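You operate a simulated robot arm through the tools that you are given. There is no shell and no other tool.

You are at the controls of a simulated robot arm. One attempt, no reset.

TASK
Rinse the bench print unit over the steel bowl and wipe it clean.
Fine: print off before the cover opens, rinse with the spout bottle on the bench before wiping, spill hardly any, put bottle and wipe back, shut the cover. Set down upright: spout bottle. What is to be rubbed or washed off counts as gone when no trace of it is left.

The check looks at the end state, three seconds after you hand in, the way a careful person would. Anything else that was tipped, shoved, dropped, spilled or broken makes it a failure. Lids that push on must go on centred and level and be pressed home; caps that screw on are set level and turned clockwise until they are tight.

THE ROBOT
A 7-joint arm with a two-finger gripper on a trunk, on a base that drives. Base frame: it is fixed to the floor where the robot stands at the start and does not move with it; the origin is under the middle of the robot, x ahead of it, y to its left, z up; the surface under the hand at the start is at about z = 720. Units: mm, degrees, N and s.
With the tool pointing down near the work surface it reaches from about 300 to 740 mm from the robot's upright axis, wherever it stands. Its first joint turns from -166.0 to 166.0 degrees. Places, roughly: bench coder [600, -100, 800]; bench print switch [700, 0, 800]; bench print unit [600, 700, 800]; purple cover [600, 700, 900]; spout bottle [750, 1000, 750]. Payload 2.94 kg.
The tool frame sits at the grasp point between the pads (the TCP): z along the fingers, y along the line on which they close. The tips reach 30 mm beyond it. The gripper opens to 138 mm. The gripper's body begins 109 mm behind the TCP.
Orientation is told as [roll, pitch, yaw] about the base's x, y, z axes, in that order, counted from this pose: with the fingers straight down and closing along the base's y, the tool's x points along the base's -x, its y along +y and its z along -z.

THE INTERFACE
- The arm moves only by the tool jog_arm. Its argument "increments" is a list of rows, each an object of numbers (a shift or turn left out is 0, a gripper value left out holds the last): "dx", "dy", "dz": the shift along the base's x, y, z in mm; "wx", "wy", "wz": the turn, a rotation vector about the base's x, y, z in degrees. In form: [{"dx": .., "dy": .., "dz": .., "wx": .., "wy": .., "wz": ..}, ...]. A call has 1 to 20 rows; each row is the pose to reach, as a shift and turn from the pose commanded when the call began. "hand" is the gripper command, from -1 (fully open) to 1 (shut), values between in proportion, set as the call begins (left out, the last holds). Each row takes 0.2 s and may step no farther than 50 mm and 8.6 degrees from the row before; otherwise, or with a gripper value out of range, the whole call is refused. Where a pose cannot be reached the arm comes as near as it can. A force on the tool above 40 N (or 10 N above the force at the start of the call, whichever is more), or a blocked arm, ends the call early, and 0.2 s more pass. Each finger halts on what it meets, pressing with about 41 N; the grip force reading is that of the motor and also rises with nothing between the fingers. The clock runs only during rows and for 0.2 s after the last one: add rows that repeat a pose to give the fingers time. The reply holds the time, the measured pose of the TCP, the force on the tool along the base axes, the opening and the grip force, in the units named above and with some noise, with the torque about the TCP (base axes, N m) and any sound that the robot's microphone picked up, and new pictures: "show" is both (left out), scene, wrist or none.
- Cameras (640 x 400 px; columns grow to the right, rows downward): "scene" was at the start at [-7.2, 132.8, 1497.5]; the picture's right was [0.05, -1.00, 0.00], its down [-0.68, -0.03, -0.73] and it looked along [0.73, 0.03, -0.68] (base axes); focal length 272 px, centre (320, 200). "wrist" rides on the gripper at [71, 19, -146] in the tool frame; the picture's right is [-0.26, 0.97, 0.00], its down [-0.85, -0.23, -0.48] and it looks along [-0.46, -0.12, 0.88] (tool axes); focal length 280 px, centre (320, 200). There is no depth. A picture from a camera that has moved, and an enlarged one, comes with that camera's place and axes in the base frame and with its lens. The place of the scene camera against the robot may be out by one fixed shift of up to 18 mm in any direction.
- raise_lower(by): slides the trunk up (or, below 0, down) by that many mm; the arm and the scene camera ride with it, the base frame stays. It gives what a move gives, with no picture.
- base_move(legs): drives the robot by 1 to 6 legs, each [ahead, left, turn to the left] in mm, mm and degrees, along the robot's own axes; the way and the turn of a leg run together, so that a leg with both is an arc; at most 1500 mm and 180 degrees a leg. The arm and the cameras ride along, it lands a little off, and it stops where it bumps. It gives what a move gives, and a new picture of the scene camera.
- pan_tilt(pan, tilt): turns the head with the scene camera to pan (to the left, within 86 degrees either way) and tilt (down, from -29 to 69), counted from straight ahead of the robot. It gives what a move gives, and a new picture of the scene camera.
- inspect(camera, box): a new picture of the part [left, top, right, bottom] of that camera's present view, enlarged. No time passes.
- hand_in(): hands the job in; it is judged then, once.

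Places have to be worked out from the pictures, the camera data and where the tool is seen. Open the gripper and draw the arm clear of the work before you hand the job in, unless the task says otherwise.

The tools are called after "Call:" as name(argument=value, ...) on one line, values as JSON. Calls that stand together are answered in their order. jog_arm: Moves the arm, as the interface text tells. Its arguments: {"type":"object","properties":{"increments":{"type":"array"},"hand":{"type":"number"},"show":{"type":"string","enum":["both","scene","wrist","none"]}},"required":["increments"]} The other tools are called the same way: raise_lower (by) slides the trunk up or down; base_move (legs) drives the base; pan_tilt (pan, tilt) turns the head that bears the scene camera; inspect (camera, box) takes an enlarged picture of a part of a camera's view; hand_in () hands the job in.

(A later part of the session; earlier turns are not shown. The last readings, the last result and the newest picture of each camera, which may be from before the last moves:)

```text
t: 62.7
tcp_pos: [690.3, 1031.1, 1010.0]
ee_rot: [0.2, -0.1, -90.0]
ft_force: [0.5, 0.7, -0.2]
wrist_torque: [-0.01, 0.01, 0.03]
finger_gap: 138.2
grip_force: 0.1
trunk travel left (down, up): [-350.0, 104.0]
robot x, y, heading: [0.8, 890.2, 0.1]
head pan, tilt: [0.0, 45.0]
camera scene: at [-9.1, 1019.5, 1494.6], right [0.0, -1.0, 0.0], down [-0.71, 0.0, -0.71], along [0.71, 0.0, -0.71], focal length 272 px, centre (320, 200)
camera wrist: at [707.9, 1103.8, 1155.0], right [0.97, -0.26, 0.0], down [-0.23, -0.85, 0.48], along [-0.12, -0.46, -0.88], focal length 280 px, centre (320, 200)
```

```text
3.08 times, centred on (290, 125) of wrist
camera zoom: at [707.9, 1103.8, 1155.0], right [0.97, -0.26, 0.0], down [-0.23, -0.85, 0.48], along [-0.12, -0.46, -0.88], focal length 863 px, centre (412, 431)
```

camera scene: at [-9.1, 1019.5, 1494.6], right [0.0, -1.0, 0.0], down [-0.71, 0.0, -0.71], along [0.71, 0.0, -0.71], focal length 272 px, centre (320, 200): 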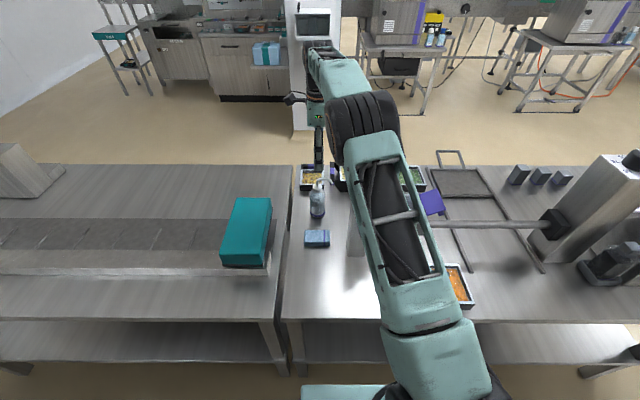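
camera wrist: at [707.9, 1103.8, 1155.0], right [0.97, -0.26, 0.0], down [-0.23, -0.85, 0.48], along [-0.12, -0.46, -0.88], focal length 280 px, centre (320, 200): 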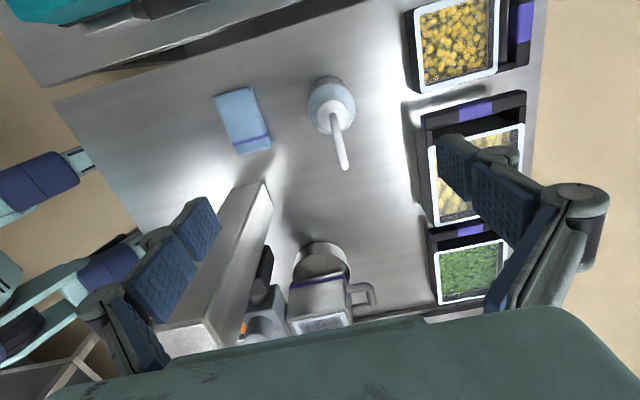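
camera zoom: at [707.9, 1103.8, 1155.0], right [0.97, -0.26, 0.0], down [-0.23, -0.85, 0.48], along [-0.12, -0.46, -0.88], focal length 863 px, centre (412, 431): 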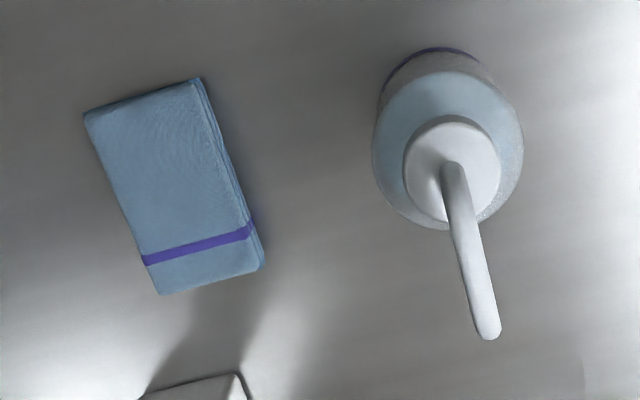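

Bottle axis works out to about (706, 1044), radius ≈28, spout exactly along −y; the wipe lies at about (574, 1039), 57 × 88 mm. I'll narrow the fingers to ~83 mm and descend part way around the bottle.

Call:
jog_arm(increments=[{"dx": 8, "dy": 6}, {"dx": 16, "dy": 13}, {"dx": 16, "dy": 13, "dz": -30}, {"dx": 16, "dy": 13, "dz": -60}, {"dx": 16, "dy": 13, "dz": -90}, {"dx": 16, "dy": 13, "dz": -110}, {"dx": 16, "dy": 13, "dz": -110}], hand=-0.2, show="wrist")

Call:
inspect(camera="wrist", box=[220, 40, 440, 220])

Call:
inspect(camera="scene", box=[280, 140, 370, 240])

```text
t: 64.3
tcp_pos: [705.1, 1044.3, 901.9]
ee_rot: [0.2, -0.2, -90.0]
ft_force: [0.0, 0.4, 0.4]
wrist_torque: [-0.02, -0.05, -0.02]
finger_gap: 82.8
grip_force: 0.1
trunk travel left (down, up): [-350.0, 104.0]
robot x, y, heading: [0.7, 892.7, 0.3]
head pan, tilt: [0.0, 45.0]
camera wrist: at [723.8, 1116.1, 1047.1], right [0.97, -0.26, 0.0], down [-0.23, -0.85, 0.48], along [-0.12, -0.46, -0.88], focal length 280 px, centre (320, 200)
```

wrist: 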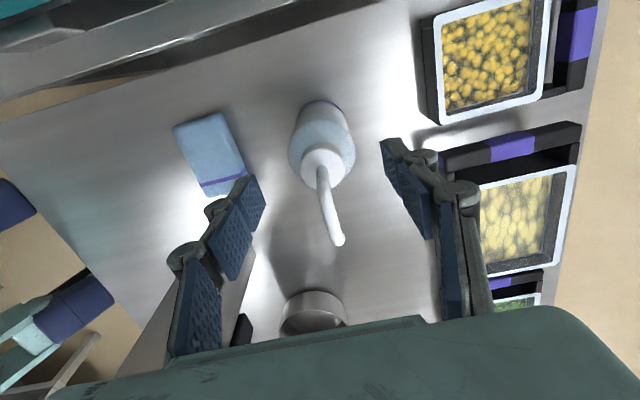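

```text
2.22 times, centred on (330, 130) of wrist
camera zoom: at [723.8, 1116.1, 1047.1], right [0.97, -0.26, 0.0], down [-0.23, -0.85, 0.48], along [-0.12, -0.46, -0.88], focal length 623 px, centre (298, 356)
```

zoom: 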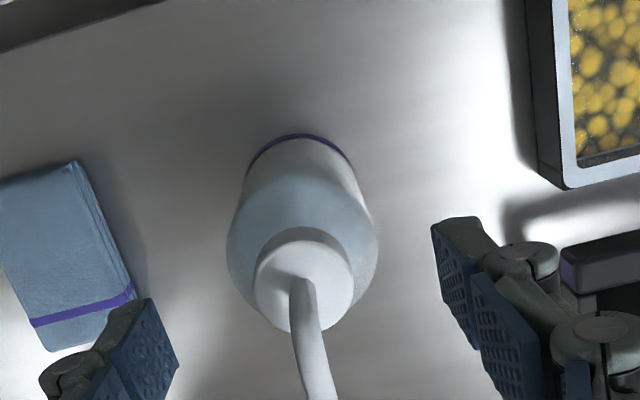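

```text
4.00 times, centred on (325, 190) of scene
camera zoom: at [-9.1, 1019.5, 1494.6], right [0.0, -1.0, 0.0], down [-0.71, 0.0, -0.71], along [0.71, 0.0, -0.71], focal length 1090 px, centre (300, 240)
```

zoom: 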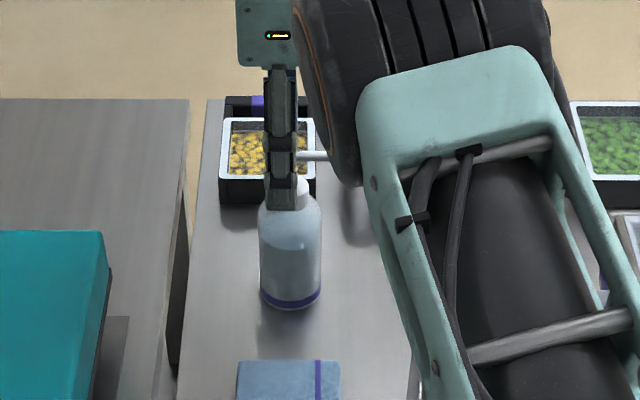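

Two wrist views put the bottle axis nearer (705, 1039) with its shoulder at z≈805 and cap top near 855. I'll shift 5 mm to −y and descend so the tips sit at about z≈768 with the palm still above the spout.

Call:
jog_arm(increments=[{"dy": -5, "dz": -10}, {"dy": -5, "dz": -35}, {"dy": -5, "dz": -60}, {"dy": -5, "dz": -80}, {"dy": -5, "dz": -90}, {"dy": -5, "dz": -97}, {"dy": -5, "dz": -102}, {"dy": -5, "dz": -102}], hand=-0.2, show="both")

Call:
inspect(camera="wrist", box=[220, 40, 440, 340])

Call:
inspect(camera="scene", box=[280, 140, 370, 240])

```text
t: 66.1
tcp_pos: [706.5, 1039.6, 800.9]
ee_rot: [0.2, -0.2, -89.9]
ft_force: [0.0, 0.2, -0.2]
wrist_torque: [-0.04, -0.03, -0.01]
finger_gap: 82.9
grip_force: 0.0
trunk travel left (down, up): [-350.0, 104.0]
robot x, y, heading: [1.6, 891.1, 0.4]
head pan, tilt: [0.0, 45.0]
camera scene: at [-9.1, 1019.5, 1494.6], right [0.0, -1.0, 0.0], down [-0.71, 0.0, -0.71], along [0.71, 0.0, -0.71], focal length 272 px, centre (320, 200)
camera wrist: at [725.1, 1111.4, 946.3], right [0.97, -0.26, 0.0], down [-0.23, -0.85, 0.48], along [-0.12, -0.46, -0.88], focal length 280 px, centre (320, 200)
```

scene: 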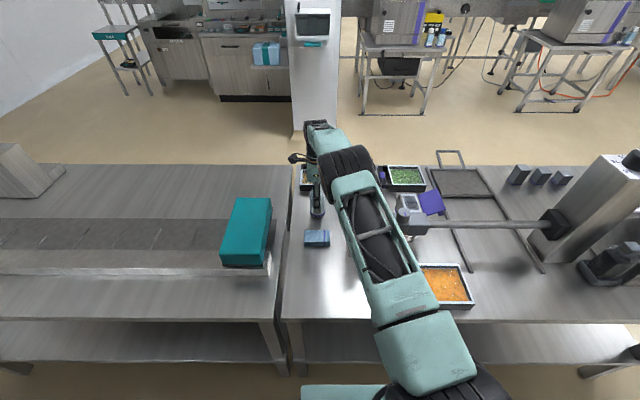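
wrist: 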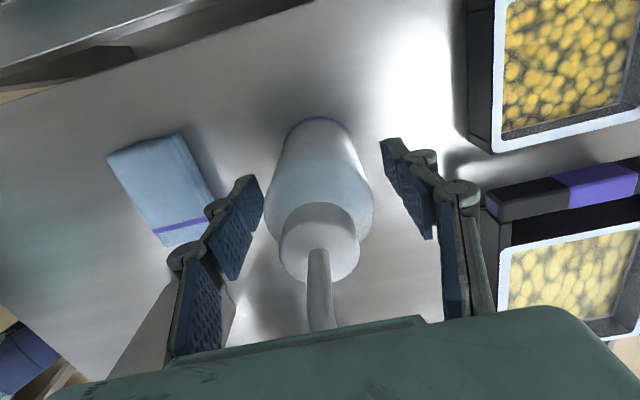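

```text
1.33 times, centred on (330, 190) of wrist
camera zoom: at [725.1, 1111.4, 946.3], right [0.97, -0.26, 0.0], down [-0.23, -0.85, 0.48], along [-0.12, -0.46, -0.88], focal length 374 px, centre (307, 213)
```

zoom: 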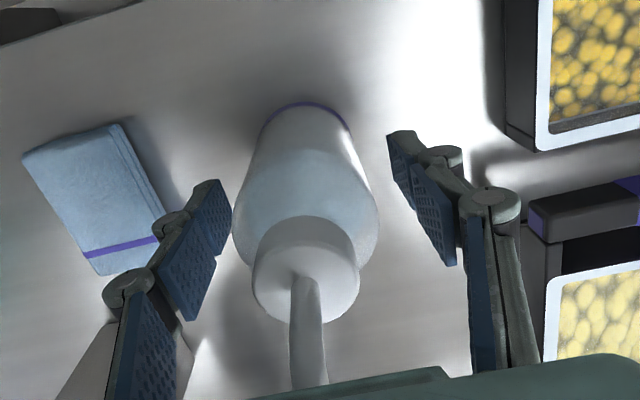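

```text
4.00 times, centred on (325, 190) of scene
camera zoom: at [-9.1, 1019.5, 1494.6], right [0.0, -1.0, 0.0], down [-0.71, 0.0, -0.71], along [0.71, 0.0, -0.71], focal length 1090 px, centre (300, 240)
```

zoom: 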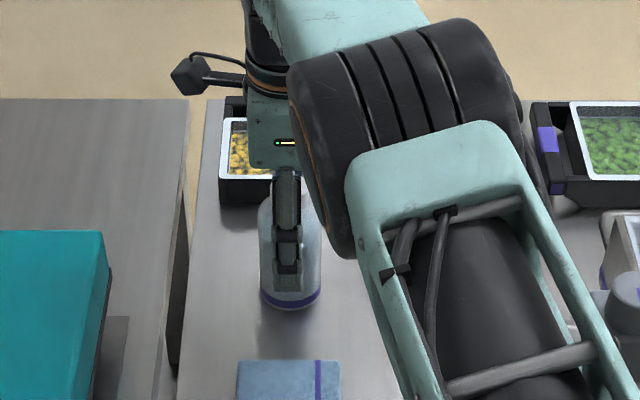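

The fingers straddle the bottle well, palm clear of the spout. I'll shift 2 mm to −y and close to just about the bottle's diameter to see the grip gently.

Call:
jog_arm(increments=[{"dy": -2}, {"dy": -2}, {"dy": -2}], hand=0.2, show="none")

Call:
jog_arm(increments=[{"dy": 0}, {"dy": 0}], hand=0.25, show="wrist")

```text
t: 66.9
tcp_pos: [706.3, 1037.3, 800.9]
ee_rot: [0.3, -0.2, -89.9]
ft_force: [0.1, 0.9, -0.7]
wrist_torque: [0.04, -0.03, -0.01]
finger_gap: 56.4
grip_force: 41.3
trunk travel left (down, up): [-350.0, 104.0]
robot x, y, heading: [2.6, 891.4, 0.4]
head pan, tilt: [0.0, 45.0]
```

```text
t: 67.5
tcp_pos: [705.8, 1037.0, 801.1]
ee_rot: [0.2, -0.1, -90.0]
ft_force: [-0.4, -0.1, -0.3]
wrist_torque: [0.02, -0.02, 0.01]
finger_gap: 56.4
grip_force: 41.0
trunk travel left (down, up): [-350.0, 104.0]
robot x, y, heading: [1.5, 890.8, 0.3]
head pan, tilt: [0.0, 45.0]
camera wrist: at [725.4, 1109.1, 946.6], right [0.97, -0.26, 0.0], down [-0.23, -0.85, 0.48], along [-0.12, -0.46, -0.88], focal length 280 px, centre (320, 200)
```

wrist: 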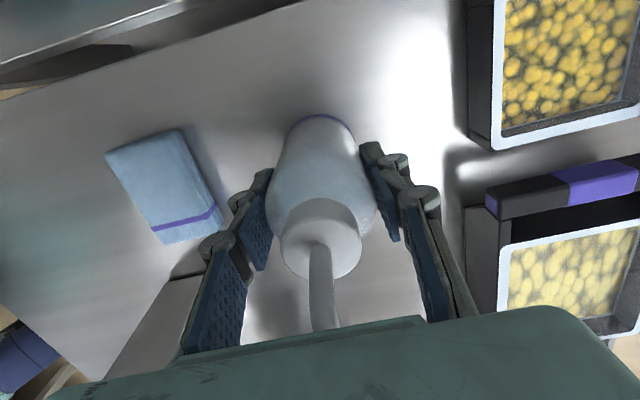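

Gripped at 56.4 mm. I'll check the bench near the spout for any squirted liquid before lifting.

Call:
inspect(camera="scene", box=[290, 150, 360, 240])

Call:
inspect(camera="wrist", box=[200, 100, 440, 340])

```text
4.44 times, centred on (325, 195) of scene
camera zoom: at [-9.0, 1019.6, 1494.6], right [0.0, -1.0, 0.0], down [-0.71, 0.0, -0.71], along [0.71, 0.0, -0.71], focal length 1211 px, centre (298, 222)
```

zoom: 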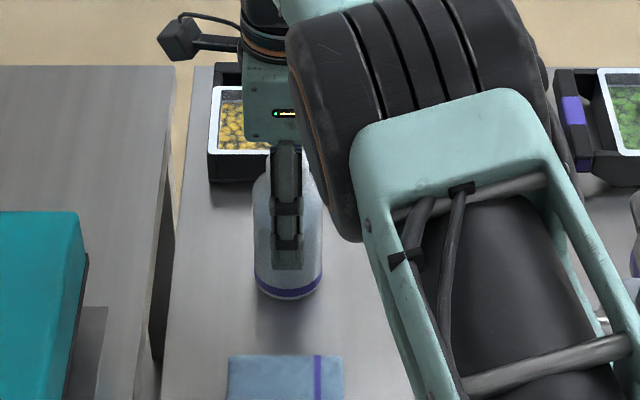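

```text
1.67 times, centred on (320, 220) of wrist
camera zoom: at [725.4, 1109.1, 946.6], right [0.97, -0.26, 0.0], down [-0.23, -0.85, 0.48], along [-0.12, -0.46, -0.88], focal length 467 px, centre (320, 167)
```

zoom: 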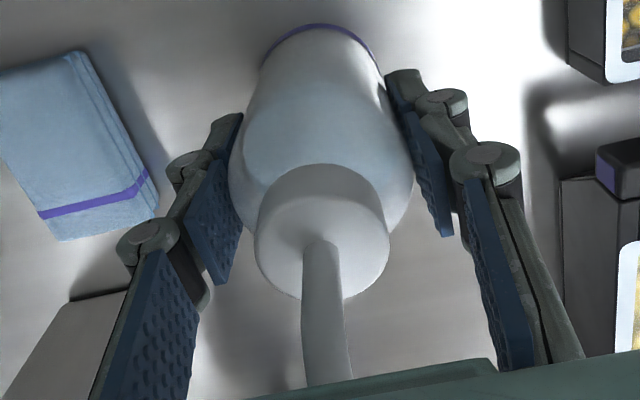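

No liquid escaped. I'll lift the bottle straight up 160 mm, keeping it upright.

Call:
jog_arm(increments=[{"dz": 5}, {"dz": 15}, {"dz": 30}, {"dz": 50}, {"dz": 75}, {"dz": 100}, {"dz": 125}, {"dz": 145}, {"dz": 160}, {"dz": 160}], hand=0.4, show="both")

Call:
inspect(camera="wrist", box=[200, 100, 440, 340])

```text
t: 69.7
tcp_pos: [708.0, 1038.1, 961.2]
ee_rot: [0.2, -0.2, -90.0]
ft_force: [0.2, 0.0, -2.8]
wrist_torque: [0.02, -0.02, 0.01]
finger_gap: 56.4
grip_force: 41.3
trunk travel left (down, up): [-350.0, 104.0]
robot x, y, heading: [-0.4, 892.9, 0.1]
head pan, tilt: [0.0, 45.0]
camera scene: at [-8.7, 1019.6, 1494.6], right [0.0, -1.0, 0.0], down [-0.71, 0.0, -0.71], along [0.71, 0.0, -0.71], focal length 272 px, centre (320, 200)
camera wrist: at [726.7, 1109.7, 1106.9], right [0.97, -0.26, 0.0], down [-0.23, -0.85, 0.48], along [-0.12, -0.46, -0.88], focal length 280 px, centre (320, 200)
```

scene: 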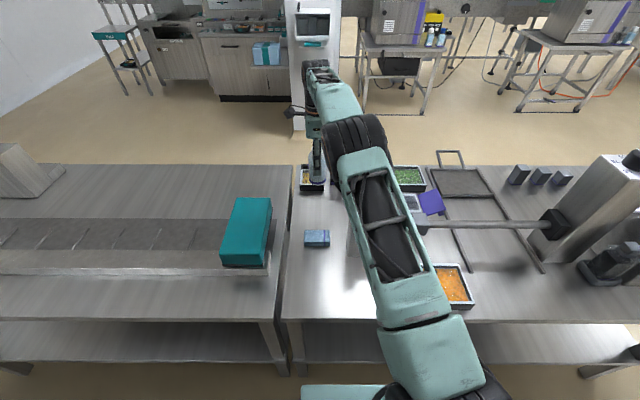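
wrist: 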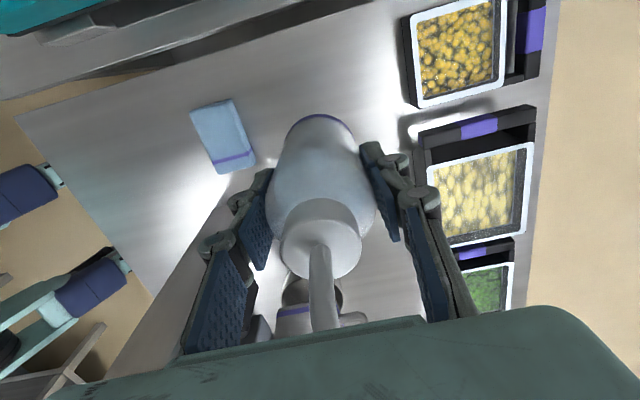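

```text
1.67 times, centred on (320, 220) of wrist
camera zoom: at [726.7, 1109.7, 1106.9], right [0.97, -0.26, 0.0], down [-0.23, -0.85, 0.48], along [-0.12, -0.46, -0.88], focal length 467 px, centre (320, 167)
```

zoom: 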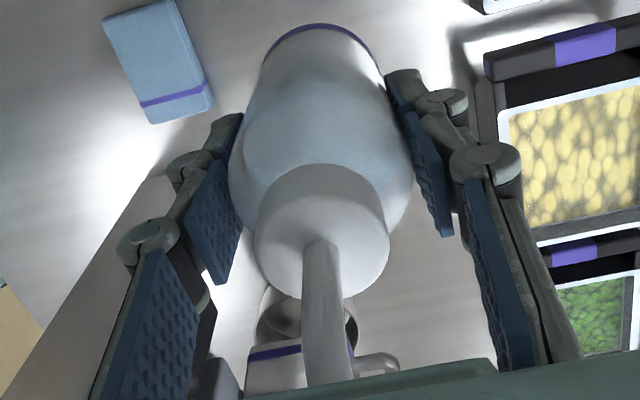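

Lifted cleanly (about 2.8 N). Carrying the bottle upright at x≈708, clear of the post and unit, I'll drive 250 mm to the right.

Call:
base_move(legs=[[0, -250, 0]])

```text
t: 72.5
tcp_pos: [708.4, 791.5, 960.0]
ee_rot: [0.2, -0.2, -89.9]
ft_force: [-0.4, 0.0, -2.8]
wrist_torque: [0.01, 0.01, -0.01]
finger_gap: 56.2
grip_force: 41.1
trunk travel left (down, up): [-350.0, 104.0]
robot x, y, heading: [2.2, 642.2, 0.7]
head pan, tilt: [0.0, 45.0]
camera scene: at [-7.6, 771.7, 1494.6], right [0.01, -1.0, 0.0], down [-0.71, 0.0, -0.71], along [0.71, 0.0, -0.71], focal length 272 px, centre (320, 200)
```

scene: 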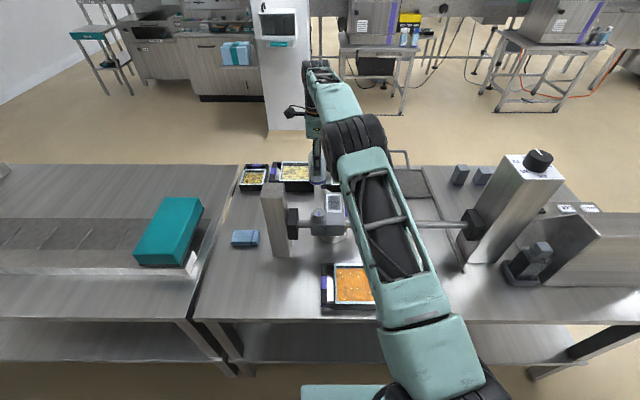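

I'll now turn the bottle 45° so its spout points toward (−x, −y), raising slightly, before tilting over the plate.

Call:
jog_arm(increments=[{"dz": 10, "wz": -5}, {"dz": 25, "wz": -12}, {"dz": 40, "wz": -20}, {"dz": 40, "wz": -28}, {"dz": 40, "wz": -36}, {"dx": -8, "dy": 4, "dz": 40, "wz": -42}, {"dx": -15, "dy": 7, "dz": 40, "wz": -45}, {"dx": -18, "dy": 8, "dz": 40, "wz": -45}], hand=0.4, show="both")

```text
t: 74.3
tcp_pos: [689.6, 799.3, 1000.3]
ee_rot: [0.2, -0.2, -134.9]
ft_force: [-0.1, 0.4, -1.6]
wrist_torque: [0.02, -0.04, 0.0]
finger_gap: 56.5
grip_force: 41.4
trunk travel left (down, up): [-350.0, 104.0]
robot x, y, heading: [0.4, 645.2, 0.7]
head pan, tilt: [0.0, 45.0]
camera scene: at [-7.5, 771.8, 1494.6], right [0.01, -1.0, 0.0], down [-0.71, 0.0, -0.71], along [0.71, 0.0, -0.71], focal length 272 px, centre (320, 200)
camera wrist: at [754.1, 836.9, 1146.1], right [0.5, -0.87, 0.0], down [-0.76, -0.44, 0.48], along [-0.41, -0.24, -0.88], focal length 280 px, centre (320, 200)
```

scene: 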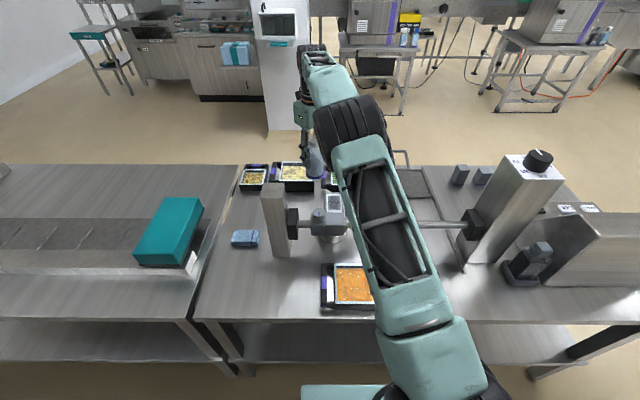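
wrist: 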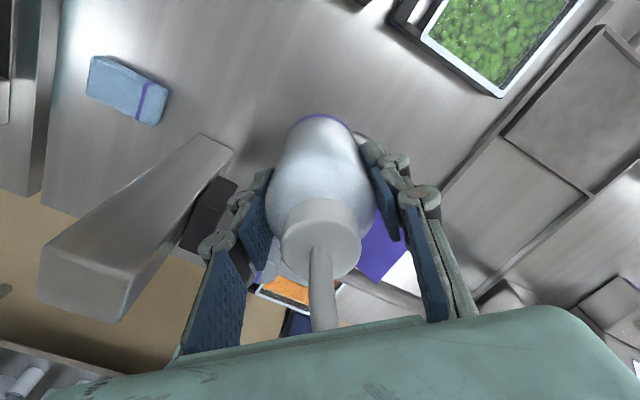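

Now I'll tilt 40° about the diagonal axis with the spout tip staying well above the plate.

Call:
jog_arm(increments=[{"dx": -2, "dz": -8, "wx": 5.0, "wy": -5.0}, {"dx": -5, "dz": -16, "wx": 10, "wy": -10}, {"dx": -8, "dz": -26, "wx": 15, "wy": -15}, {"dx": -11, "dz": -36, "wx": 20, "wy": -20}, {"dx": -14, "dz": -46, "wx": 25, "wy": -25}, {"dx": -16, "dz": -56, "wx": 28.3, "wy": -28.3}, {"dx": -16, "dz": -60, "wx": 28.3, "wy": -28.3}], hand=0.4, show="both")

Call:
inspect(camera="scene", box=[280, 120, 400, 260])

```text
t: 75.9
tcp_pos: [674.2, 798.9, 939.5]
ee_rot: [0.3, 39.7, -134.9]
ft_force: [1.2, 0.1, -2.5]
wrist_torque: [-0.04, -0.01, -0.02]
finger_gap: 56.4
grip_force: 40.9
trunk travel left (down, up): [-350.0, 104.0]
robot x, y, heading: [7.4, 641.1, 0.7]
head pan, tilt: [0.0, 45.0]
camera scene: at [-7.5, 771.8, 1494.6], right [0.01, -1.0, 0.0], down [-0.71, 0.0, -0.71], along [0.71, 0.0, -0.71], focal length 272 px, centre (320, 200)
camera wrist: at [659.8, 759.2, 1097.0], right [0.54, -0.83, -0.16], down [-0.84, -0.51, -0.18], along [0.06, 0.23, -0.97], focal length 280 px, centre (320, 200)
```

scene: 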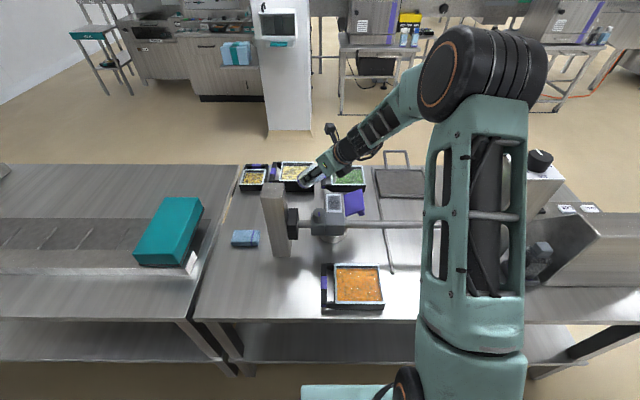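
wrist: 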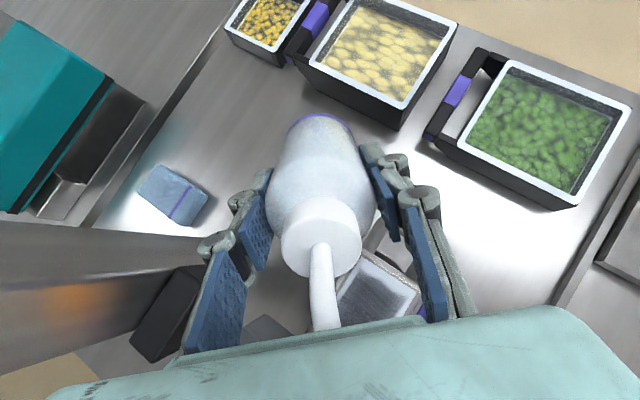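

```text
2.86 times, centred on (340, 190) of scene
camera zoom: at [-7.5, 771.8, 1494.6], right [0.01, -1.0, 0.0], down [-0.71, 0.0, -0.71], along [0.71, 0.0, -0.71], focal length 778 px, centre (263, 229)
```

zoom: 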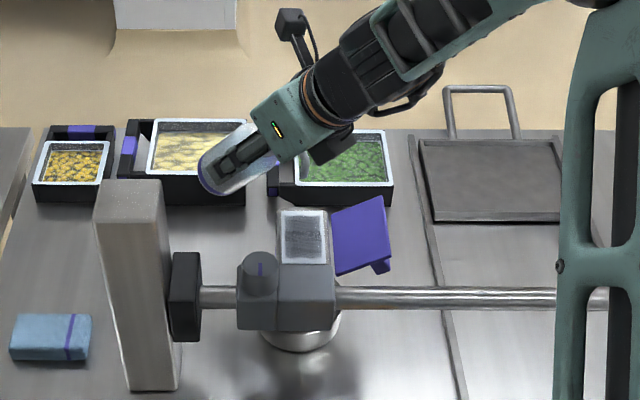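

Call:
inspect(camera="scene", box=[305, 160, 355, 220])

Call:
inspect(camera="wrist", box=[260, 180, 440, 340])

```text
6.67 times, centred on (330, 190) of scene
camera zoom: at [-7.5, 771.8, 1494.6], right [0.01, -1.0, 0.0], down [-0.71, 0.0, -0.71], along [0.71, 0.0, -0.71], focal length 1816 px, centre (253, 267)
```

zoom: 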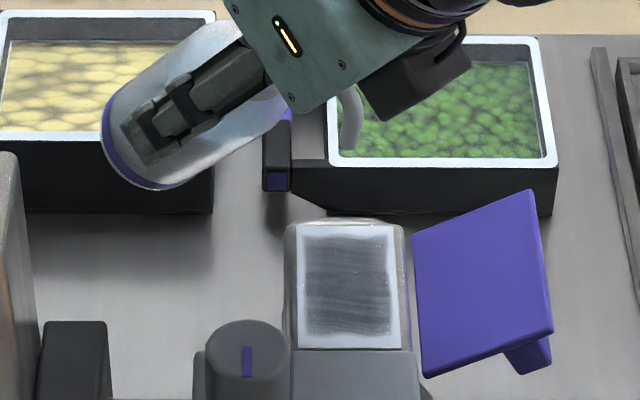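

```text
2.50 times, centred on (350, 260) of wrist
camera zoom: at [659.8, 759.2, 1097.0], right [0.54, -0.83, -0.16], down [-0.84, -0.51, -0.18], along [0.06, 0.23, -0.97], focal length 701 px, centre (245, 50)
```

zoom: 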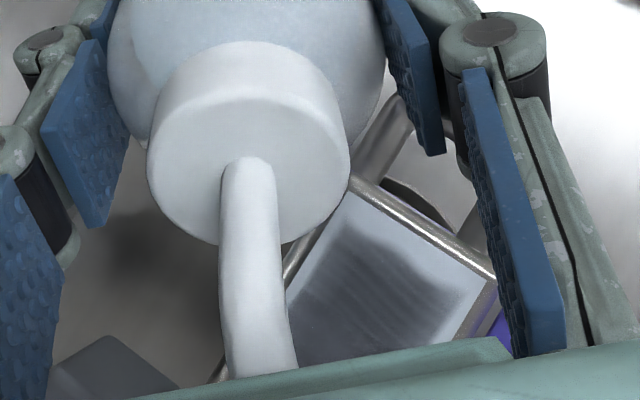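

The spout tip shows right where computed, above the plate at about (614, 738, 960). I'll tilt to 60° while lowering so the tip sits ~35 mm above the plate, then look for flow.

Call:
jog_arm(increments=[{"dz": -8, "wx": 2.8, "wy": -2.8}, {"dz": -15, "wx": 5.7, "wy": -5.7}, {"dz": -22, "wx": 8.5, "wy": -8.5}, {"dx": 1, "dy": 1, "dz": -27, "wx": 11.3, "wy": -11.3}, {"dx": 1, "dy": 1, "dz": -30, "wx": 14.1, "wy": -14.1}], hand=0.4, show="none")

Call:
inspect(camera="scene", box=[300, 150, 370, 240])

```text
t: 77.1
tcp_pos: [676.0, 798.5, 909.8]
ee_rot: [0.5, 59.8, -134.8]
ft_force: [0.5, -0.3, -3.1]
wrist_torque: [-0.06, 0.04, 0.02]
finger_gap: 56.3
grip_force: 40.9
trunk travel left (down, up): [-350.0, 104.0]
robot x, y, heading: [1.1, 641.4, 0.3]
head pan, tilt: [0.0, 45.0]
```

```text
4.44 times, centred on (335, 195) of scene
camera zoom: at [-7.6, 771.7, 1494.7], right [0.01, -1.0, 0.0], down [-0.71, 0.0, -0.71], along [0.71, 0.0, -0.71], focal length 1211 px, centre (253, 222)
```

zoom: 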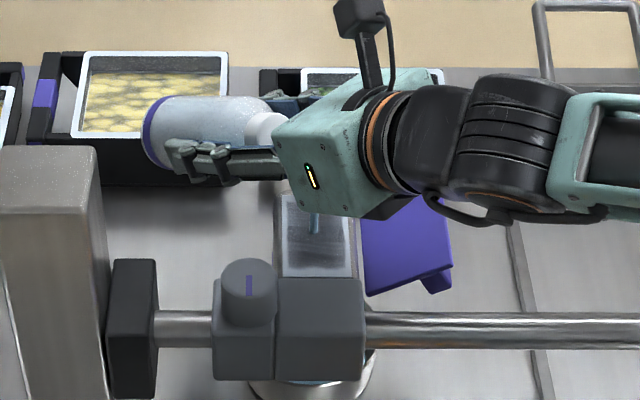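

A blue streak is visible on the plate: flow has started at 60°. Let me zoom in right away.

Call:
inspect(camera="scene", box=[315, 185, 355, 220])

Call:
inspect(camera="wrist", box=[220, 180, 440, 340])

```text
11.43 times, centred on (335, 202) of scene
camera zoom: at [-7.6, 771.7, 1494.7], right [0.01, -1.0, 0.0], down [-0.71, 0.0, -0.71], along [0.71, 0.0, -0.71], focal length 3114 px, centre (149, 171)
```

zoom: 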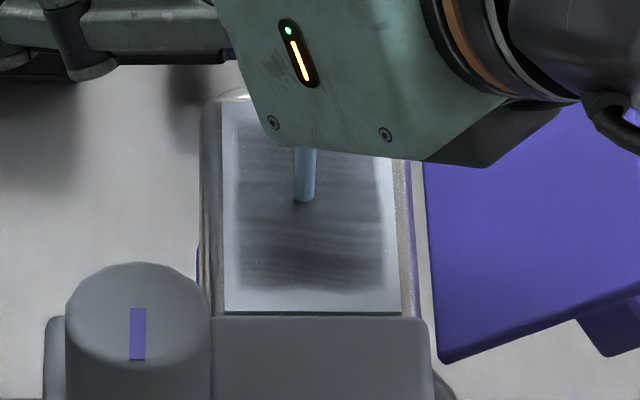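

```text
2.50 times, centred on (330, 260) of wrist
camera zoom: at [624.8, 722.3, 1045.6], right [0.59, -0.78, -0.22], down [-0.76, -0.43, -0.5], along [0.29, 0.46, -0.84], focal length 701 px, centre (295, 50)
```

zoom: 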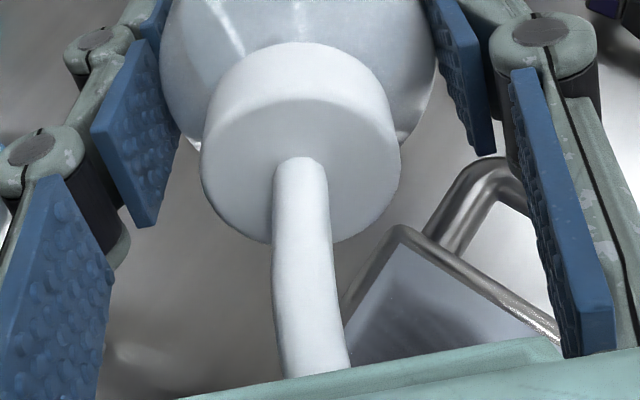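

The stream falls on the middle of the plate. I'll sweep it slowly along x within the plate (±20 mm) for a couple of seconds.

Call:
jog_arm(increments=[{"dx": 7}, {"dx": 14}, {"dx": 18}, {"dx": 14, "dy": 6}, {"dx": 5, "dy": 6}, {"dx": -5, "dy": 6}, {"dx": -14, "dy": 6}, {"dx": -20, "dy": 0}, {"dx": -14, "dy": -6}, {"dx": -5, "dy": -6}, {"dx": 5, "dy": -6}, {"dx": 12, "dy": -6}, {"dx": 6, "dy": 0}, {"dx": 0, "dy": 0}], hand=0.4, show="none")

Call:
inspect(camera="scene", box=[305, 180, 365, 240])

```text
t: 80.1
tcp_pos: [675.0, 798.5, 909.6]
ee_rot: [0.3, 59.8, -134.7]
ft_force: [0.3, 0.1, -3.3]
wrist_torque: [-0.05, 0.01, 0.01]
finger_gap: 56.4
grip_force: 41.4
trunk travel left (down, up): [-350.0, 104.0]
robot x, y, heading: [1.0, 643.9, 0.5]
head pan, tilt: [0.0, 45.0]
```

```text
6.67 times, centred on (335, 210) of scene
camera zoom: at [-7.6, 771.8, 1494.6], right [0.01, -1.0, 0.0], down [-0.71, 0.0, -0.71], along [0.71, 0.0, -0.71], focal length 1816 px, centre (220, 133)
```

zoom: 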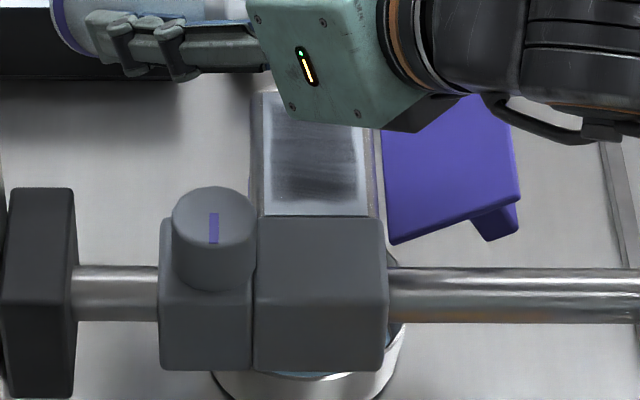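

The bowl has caught some liquid and the stream has stopped at this tilt. I'll tilt to 70° with the tip kept over the plate and sweep again.

Call:
jog_arm(increments=[{"dx": -1, "dy": -1, "dz": 4, "wx": 3.5, "wy": -3.5}, {"dx": -2, "dy": -2, "dz": 8, "wx": 7.07, "wy": -7.07}, {"dx": 8, "dy": -2, "dz": 8, "wx": 7.07, "wy": -7.07}], hand=0.4, show="none")

Call:
inspect(camera="scene", box=[305, 180, 365, 240])

```text
t: 80.9
tcp_pos: [683.9, 797.5, 918.9]
ee_rot: [0.8, 69.8, -134.5]
ft_force: [0.6, 0.2, -2.1]
wrist_torque: [-0.02, 0.02, 0.01]
finger_gap: 56.5
grip_force: 40.6
trunk travel left (down, up): [-350.0, 104.0]
robot x, y, heading: [0.6, 643.6, 0.2]
head pan, tilt: [0.0, 45.0]
```

```text
6.67 times, centred on (335, 210) of scene
camera zoom: at [-7.6, 771.7, 1494.6], right [0.01, -1.0, 0.0], down [-0.71, 0.0, -0.71], along [0.71, 0.0, -0.71], focal length 1816 px, centre (220, 133)
```

zoom: 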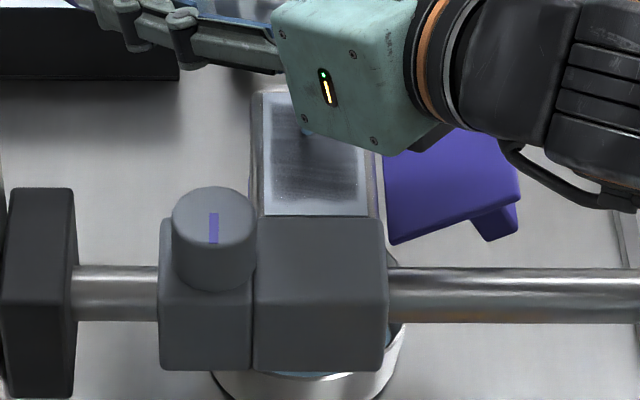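

Flow resumed. I'll sweep along the plate again.

Call:
jog_arm(increments=[{"dx": 5}, {"dx": 10}, {"dx": 4, "dy": 5}, {"dx": -4, "dy": 5}, {"dx": -12, "dy": 5}, {"dx": -20, "dy": 5}, {"dx": -28, "dy": 3}, {"dx": -28, "dy": -4}, {"dx": -20, "dy": -7}, {"dx": -12, "dy": -7}, {"dx": -4, "dy": -7}, {"dx": 4, "dy": -7}, {"dx": 0, "dy": 0}, {"dx": -8, "dy": 0}], hand=0.4, show="none")

Call:
inspect(camera="scene", box=[305, 180, 365, 240])

```text
t: 83.9
tcp_pos: [674.9, 797.8, 919.3]
ee_rot: [0.4, 69.7, -134.7]
ft_force: [-0.3, 0.6, -2.3]
wrist_torque: [-0.03, 0.01, 0.04]
finger_gap: 56.1
grip_force: 41.3
trunk travel left (down, up): [-350.0, 104.0]
robot x, y, heading: [1.3, 643.5, 0.4]
head pan, tilt: [0.0, 45.0]
```

```text
6.67 times, centred on (335, 210) of scene
camera zoom: at [-7.7, 771.8, 1494.6], right [0.01, -1.0, 0.0], down [-0.71, 0.0, -0.71], along [0.71, 0.0, -0.71], focal length 1816 px, centre (220, 133)
```

zoom: 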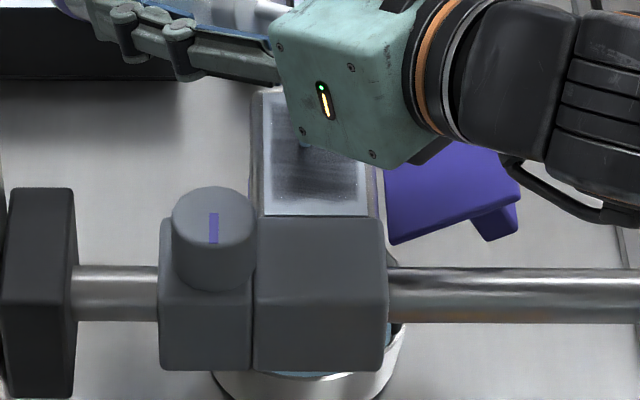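

I've rinsed for several seconds. I'll tilt the bottle back to 30° over the plate, raising a little, then look at the plate.

Call:
jog_arm(increments=[{"dz": 2, "wx": -5, "wy": 5}, {"dz": 4, "wx": -10, "wy": 10}, {"dz": 8, "wx": -15, "wy": 15}, {"dz": 15, "wx": -20, "wy": 20}, {"dz": 25, "wx": -25, "wy": 25}, {"dz": 35, "wx": -28.3, "wy": 28.3}, {"dz": 45, "wx": -28.3, "wy": 28.3}], hand=0.4, show="none")

Call:
inspect(camera="scene", box=[305, 170, 365, 240])

Call:
inspect(camera="wrist", box=[220, 180, 460, 340])

```text
t: 85.5
tcp_pos: [677.7, 798.6, 963.6]
ee_rot: [0.1, 29.6, -135.0]
ft_force: [0.2, 0.3, -1.9]
wrist_torque: [-0.03, 0.02, 0.03]
finger_gap: 56.5
grip_force: 41.2
trunk travel left (down, up): [-350.0, 104.0]
robot x, y, heading: [0.2, 640.1, 0.2]
head pan, tilt: [0.0, 45.0]
```

```text
5.71 times, centred on (335, 205) of scene
camera zoom: at [-7.7, 771.7, 1494.6], right [0.01, -1.0, 0.0], down [-0.71, 0.0, -0.71], along [0.71, 0.0, -0.71], focal length 1557 px, centre (234, 171)
```

zoom: 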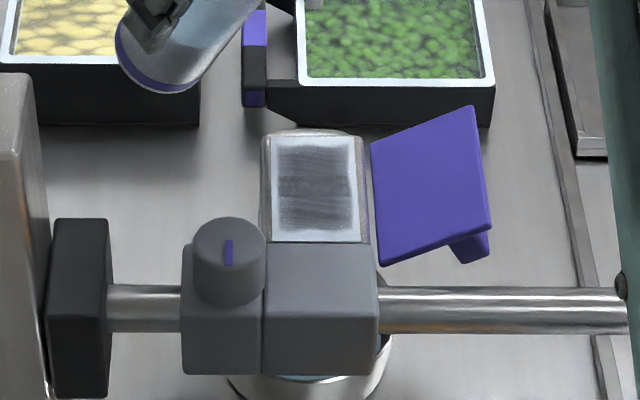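

```text
2.50 times, centred on (340, 260) of wrist
camera zoom: at [683.5, 778.5, 1126.0], right [0.52, -0.84, -0.13], down [-0.85, -0.53, -0.01], along [-0.06, 0.11, -0.99], focal length 701 px, centre (270, 50)
```

zoom: 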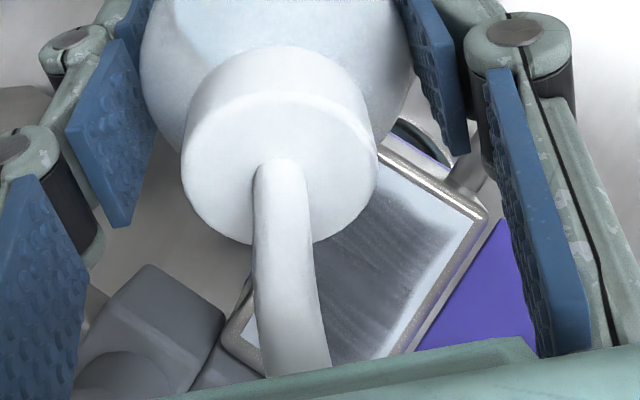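

Call:
inspect(camera="scene", box=[325, 190, 350, 215])

Call:
inspect(camera="scene", box=[300, 220, 370, 260])

```text
16.00 times, centred on (338, 202) of scene
camera zoom: at [-7.7, 771.7, 1494.6], right [0.01, -1.0, 0.0], down [-0.71, 0.0, -0.71], along [0.71, 0.0, -0.71], focal length 4360 px, centre (40, 160)
```

zoom: 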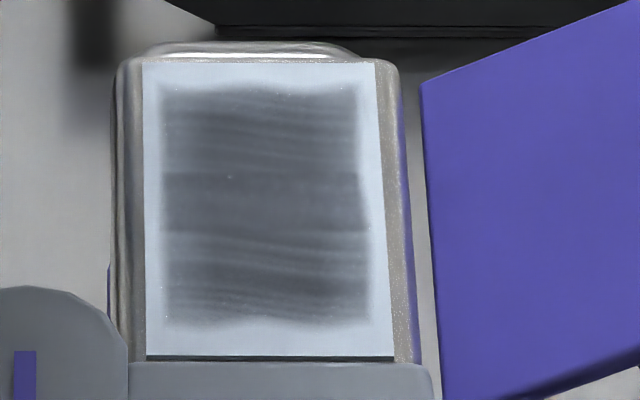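

```text
9.14 times, centred on (335, 240) of scene
camera zoom: at [-7.7, 771.7, 1494.6], right [0.01, -1.0, 0.0], down [-0.71, 0.0, -0.71], along [0.71, 0.0, -0.71], focal length 2491 px, centre (183, -166)
```

zoom: 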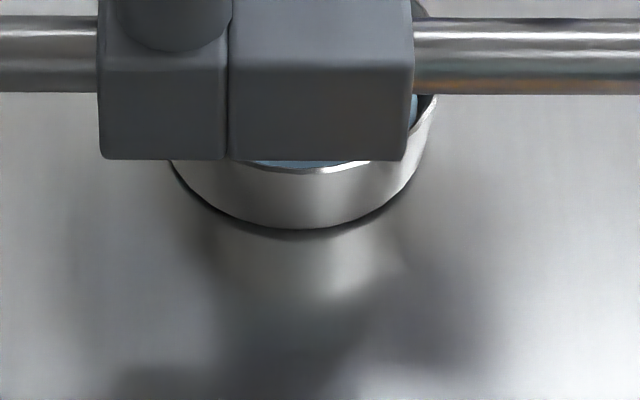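

The smear has lightened slightly but remains, as expected before wiping. I'll give one more, more complete rinse: tilt to 75° and sweep the stream over the whole smear.

Call:
jog_arm(increments=[{"dx": -1, "dz": -10, "wx": 5.3, "wy": -5.3}, {"dx": -2, "dy": -1, "dz": -20, "wx": 10.6, "wy": -10.6}, {"dx": -3, "dy": -2, "dz": -30, "wx": 15.9, "wy": -15.9}, {"dx": -4, "dy": -3, "dz": -38, "wx": 21.2, "wy": -21.2}, {"dx": -5, "dy": -4, "dz": -43, "wx": 26.5, "wy": -26.5}, {"dx": -6, "dy": -4, "dz": -45, "wx": 31.8, "wy": -31.8}], hand=0.4, show="none")

Call:
jog_arm(increments=[{"dx": 8, "dy": -4}, {"dx": 16, "dy": -9}, {"dx": 24, "dy": -9}, {"dx": 26, "dy": 0}, {"dx": 26, "dy": 8}, {"dx": 18, "dy": 10}, {"dx": 8, "dy": 11}, {"dx": -2, "dy": 11}, {"dx": -12, "dy": 11}, {"dx": -22, "dy": 11}, {"dx": -26, "dy": 5}, {"dx": -26, "dy": -5}, {"dx": -20, "dy": -10}, {"dx": -10, "dy": -10}, {"dx": 0, "dy": -8}, {"dx": 10, "dy": -2}, {"dx": 18, "dy": 2}, {"dx": 8, "dy": 2}, {"dx": -2, "dy": 2}, {"dx": -12, "dy": 0}], hand=0.4, show="none")

Call:
inspect(camera="scene", box=[305, 170, 365, 240])

```text
t: 86.9
tcp_pos: [668.3, 793.8, 917.8]
ee_rot: [0.5, 74.8, -134.6]
ft_force: [0.3, -0.1, -2.5]
wrist_torque: [-0.03, 0.01, -0.01]
finger_gap: 56.5
grip_force: 41.0
trunk travel left (down, up): [-350.0, 104.0]
robot x, y, heading: [3.0, 642.5, 0.4]
head pan, tilt: [0.0, 45.0]
```

```text
t: 91.1
tcp_pos: [657.9, 793.8, 918.5]
ee_rot: [0.7, 74.8, -134.5]
ft_force: [-0.3, -0.7, -1.6]
wrist_torque: [-0.04, 0.02, 0.0]
finger_gap: 56.4
grip_force: 40.9
trunk travel left (down, up): [-350.0, 104.0]
robot x, y, heading: [5.1, 643.0, 0.5]
head pan, tilt: [0.0, 45.0]
```

```text
5.71 times, centred on (335, 205) of scene
camera zoom: at [-7.7, 771.7, 1494.6], right [0.01, -1.0, 0.0], down [-0.71, 0.0, -0.71], along [0.71, 0.0, -0.71], focal length 1557 px, centre (234, 171)
```

zoom: 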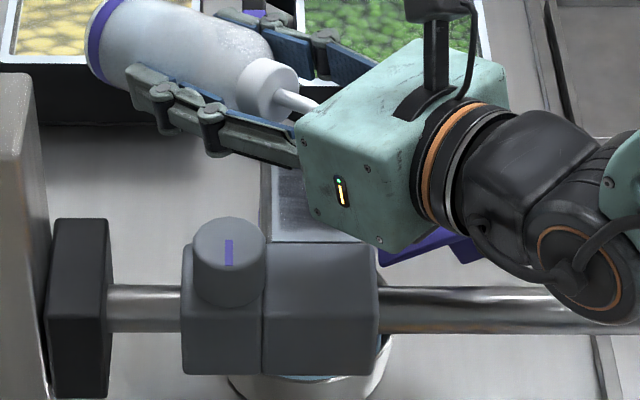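

Now I'll tilt the bottle back upright over the plate and view the result.

Call:
jog_arm(increments=[{"dx": 6, "dz": 2, "wx": -5.3, "wy": 5.3}, {"dx": 10, "dz": 4, "wx": -10.6, "wy": 10.6}, {"dx": 10, "dz": 8, "wx": -15.9, "wy": 15.9}, {"dx": 10, "dz": 15, "wx": -21.2, "wy": 21.2}, {"dx": 10, "dz": 25, "wx": -26.5, "wy": 26.5}, {"dx": 12, "dz": 40, "wx": -31.8, "wy": 31.8}, {"dx": 14, "dz": 55, "wx": -37.1, "wy": 37.1}, {"dx": 18, "dz": 70, "wx": -42.4, "wy": 42.4}, {"dx": 24, "dy": 4, "dz": 80, "wx": -47.7, "wy": 47.7}, {"dx": 30, "dy": 4, "dz": 85, "wx": -52.9, "wy": 52.9}, {"dx": 30, "dy": 4, "dz": 85, "wx": -52.9, "wy": 52.9}], hand=0.4, show="none")

Call:
inspect(camera="scene", box=[325, 190, 350, 215])

Call:
inspect(camera="scene", box=[260, 120, 400, 270])

```text
t: 93.5
tcp_pos: [688.0, 796.5, 1004.7]
ee_rot: [0.2, -0.4, -135.0]
ft_force: [0.2, 0.5, -1.3]
wrist_torque: [0.0, -0.05, 0.0]
finger_gap: 56.3
grip_force: 40.8
trunk travel left (down, up): [-350.0, 104.0]
robot x, y, heading: [3.0, 645.0, 0.5]
head pan, tilt: [0.0, 45.0]
```

```text
16.00 times, centred on (338, 202) of scene
camera zoom: at [-7.8, 771.7, 1494.6], right [0.01, -1.0, 0.0], down [-0.71, 0.0, -0.71], along [0.71, 0.0, -0.71], focal length 4360 px, centre (40, 160)
```

zoom: 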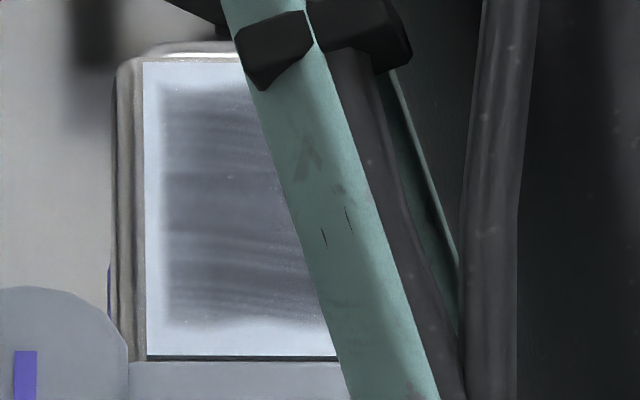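

```text
2.67 times, centred on (330, 195) of scene
camera zoom: at [-7.8, 771.7, 1494.6], right [0.01, -1.0, 0.0], down [-0.71, 0.0, -0.71], along [0.71, 0.0, -0.71], focal length 727 px, centre (293, 213)
```

zoom: 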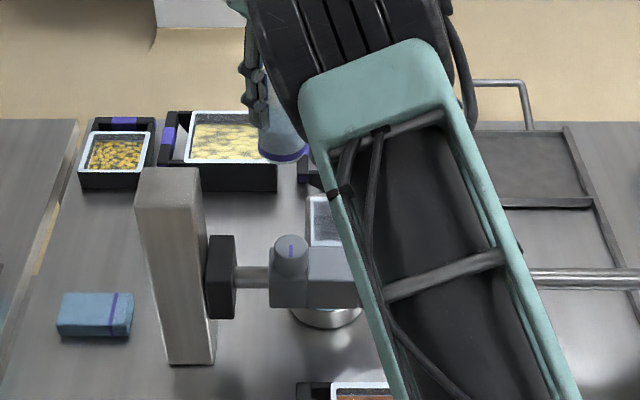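

The smear has visibly faded. I'll turn the bottle back (yaw −90), and drive left to return it to its place.

Call:
jog_arm(increments=[{"dx": 3, "wx": -0.1, "wy": 0.3, "wz": 8}, {"dx": 7, "dz": -5, "wz": 16}, {"dx": 11, "dz": -15, "wz": 24}, {"dx": 15, "dz": -25, "wz": 32}, {"dx": 18, "dz": -35, "wz": 40}, {"dx": 20, "dz": -44, "wz": 45}, {"dx": 20, "dz": -44, "wz": 45}], hand=0.4, show="none")

Call:
base_move(legs=[[0, 250, 0]])

```text
t: 95.1
tcp_pos: [706.7, 799.5, 959.8]
ee_rot: [0.2, 0.0, -89.9]
ft_force: [-0.2, 0.6, -0.8]
wrist_torque: [0.02, -0.02, 0.0]
finger_gap: 56.1
grip_force: 40.9
trunk travel left (down, up): [-350.0, 104.0]
robot x, y, heading: [4.2, 642.8, 0.3]
head pan, tilt: [0.0, 45.0]
```

```text
t: 98.0
tcp_pos: [707.0, 1053.2, 959.1]
ee_rot: [0.3, -0.1, -90.0]
ft_force: [0.5, 0.4, -1.0]
wrist_torque: [0.02, -0.01, 0.01]
finger_gap: 56.1
grip_force: 40.9
trunk travel left (down, up): [-350.0, 104.0]
robot x, y, heading: [-0.1, 894.0, 0.6]
head pan, tilt: [0.0, 45.0]
camera scene: at [-9.2, 1026.5, 1494.6], right [0.01, -1.0, 0.0], down [-0.71, 0.0, -0.71], along [0.71, 0.0, -0.71], focal length 272 px, centre (320, 200)
```

scene: 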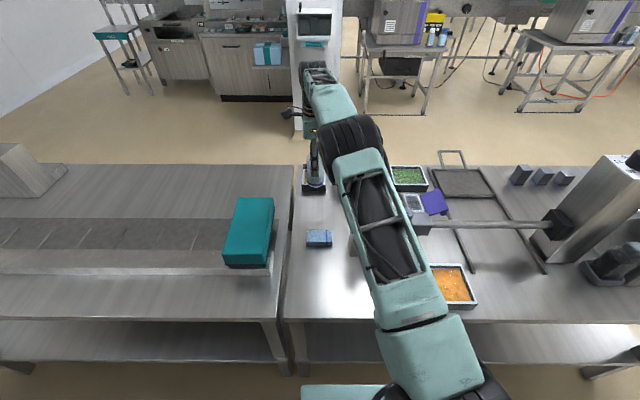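

Now over its place except 16 mm in y. I'll move to (706, 1037) and lower to just above the bench.

Call:
jog_arm(increments=[{"dx": -1, "dy": -8}, {"dx": -1, "dy": -16}, {"dx": -1, "dy": -16, "dz": -35}, {"dx": -1, "dy": -16, "dz": -70}, {"dx": -1, "dy": -16, "dz": -105}, {"dx": -1, "dy": -16, "dz": -130}, {"dx": -1, "dy": -16, "dz": -145}, {"dx": -1, "dy": -16, "dz": -153}, {"dx": -1, "dy": -16, "dz": -153}], hand=0.4, show="none")

Call:
inspect(camera="scene", box=[290, 150, 360, 250])

```text
t: 100.0
tcp_pos: [706.6, 1035.7, 805.3]
ee_rot: [0.2, -0.2, -89.8]
ft_force: [-0.2, -0.3, 0.3]
wrist_torque: [-0.02, -0.04, -0.03]
finger_gap: 56.1
grip_force: 40.7
trunk travel left (down, up): [-350.0, 104.0]
robot x, y, heading: [-0.1, 898.9, 0.6]
head pan, tilt: [0.0, 45.0]
```

```text
4.00 times, centred on (325, 200) of scene
camera zoom: at [-9.5, 1026.4, 1494.6], right [0.01, -1.0, 0.0], down [-0.71, 0.0, -0.71], along [0.71, 0.0, -0.71], focal length 1090 px, centre (300, 200)
```

zoom: 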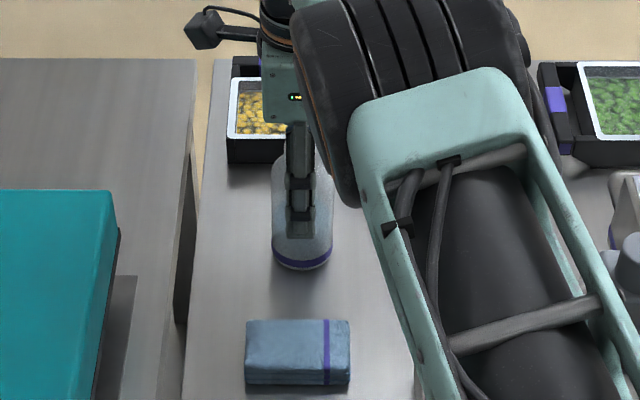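

Call:
jog_arm(increments=[{"dy": 1, "dz": -1}, {"dy": 1, "dz": -2}, {"dy": 1, "dz": -2.5}, {"dy": 1, "dz": -2.5}], hand=0.4, show="none")

```text
t: 101.0
tcp_pos: [706.3, 1036.7, 806.3]
ee_rot: [0.5, -0.1, -89.9]
ft_force: [-0.4, -5.1, 14.0]
wrist_torque: [-0.7, -0.2, -0.12]
finger_gap: 56.4
grip_force: 40.6
trunk travel left (down, up): [-350.0, 104.0]
robot x, y, heading: [0.9, 896.0, 0.2]
head pan, tilt: [0.0, 45.0]
```

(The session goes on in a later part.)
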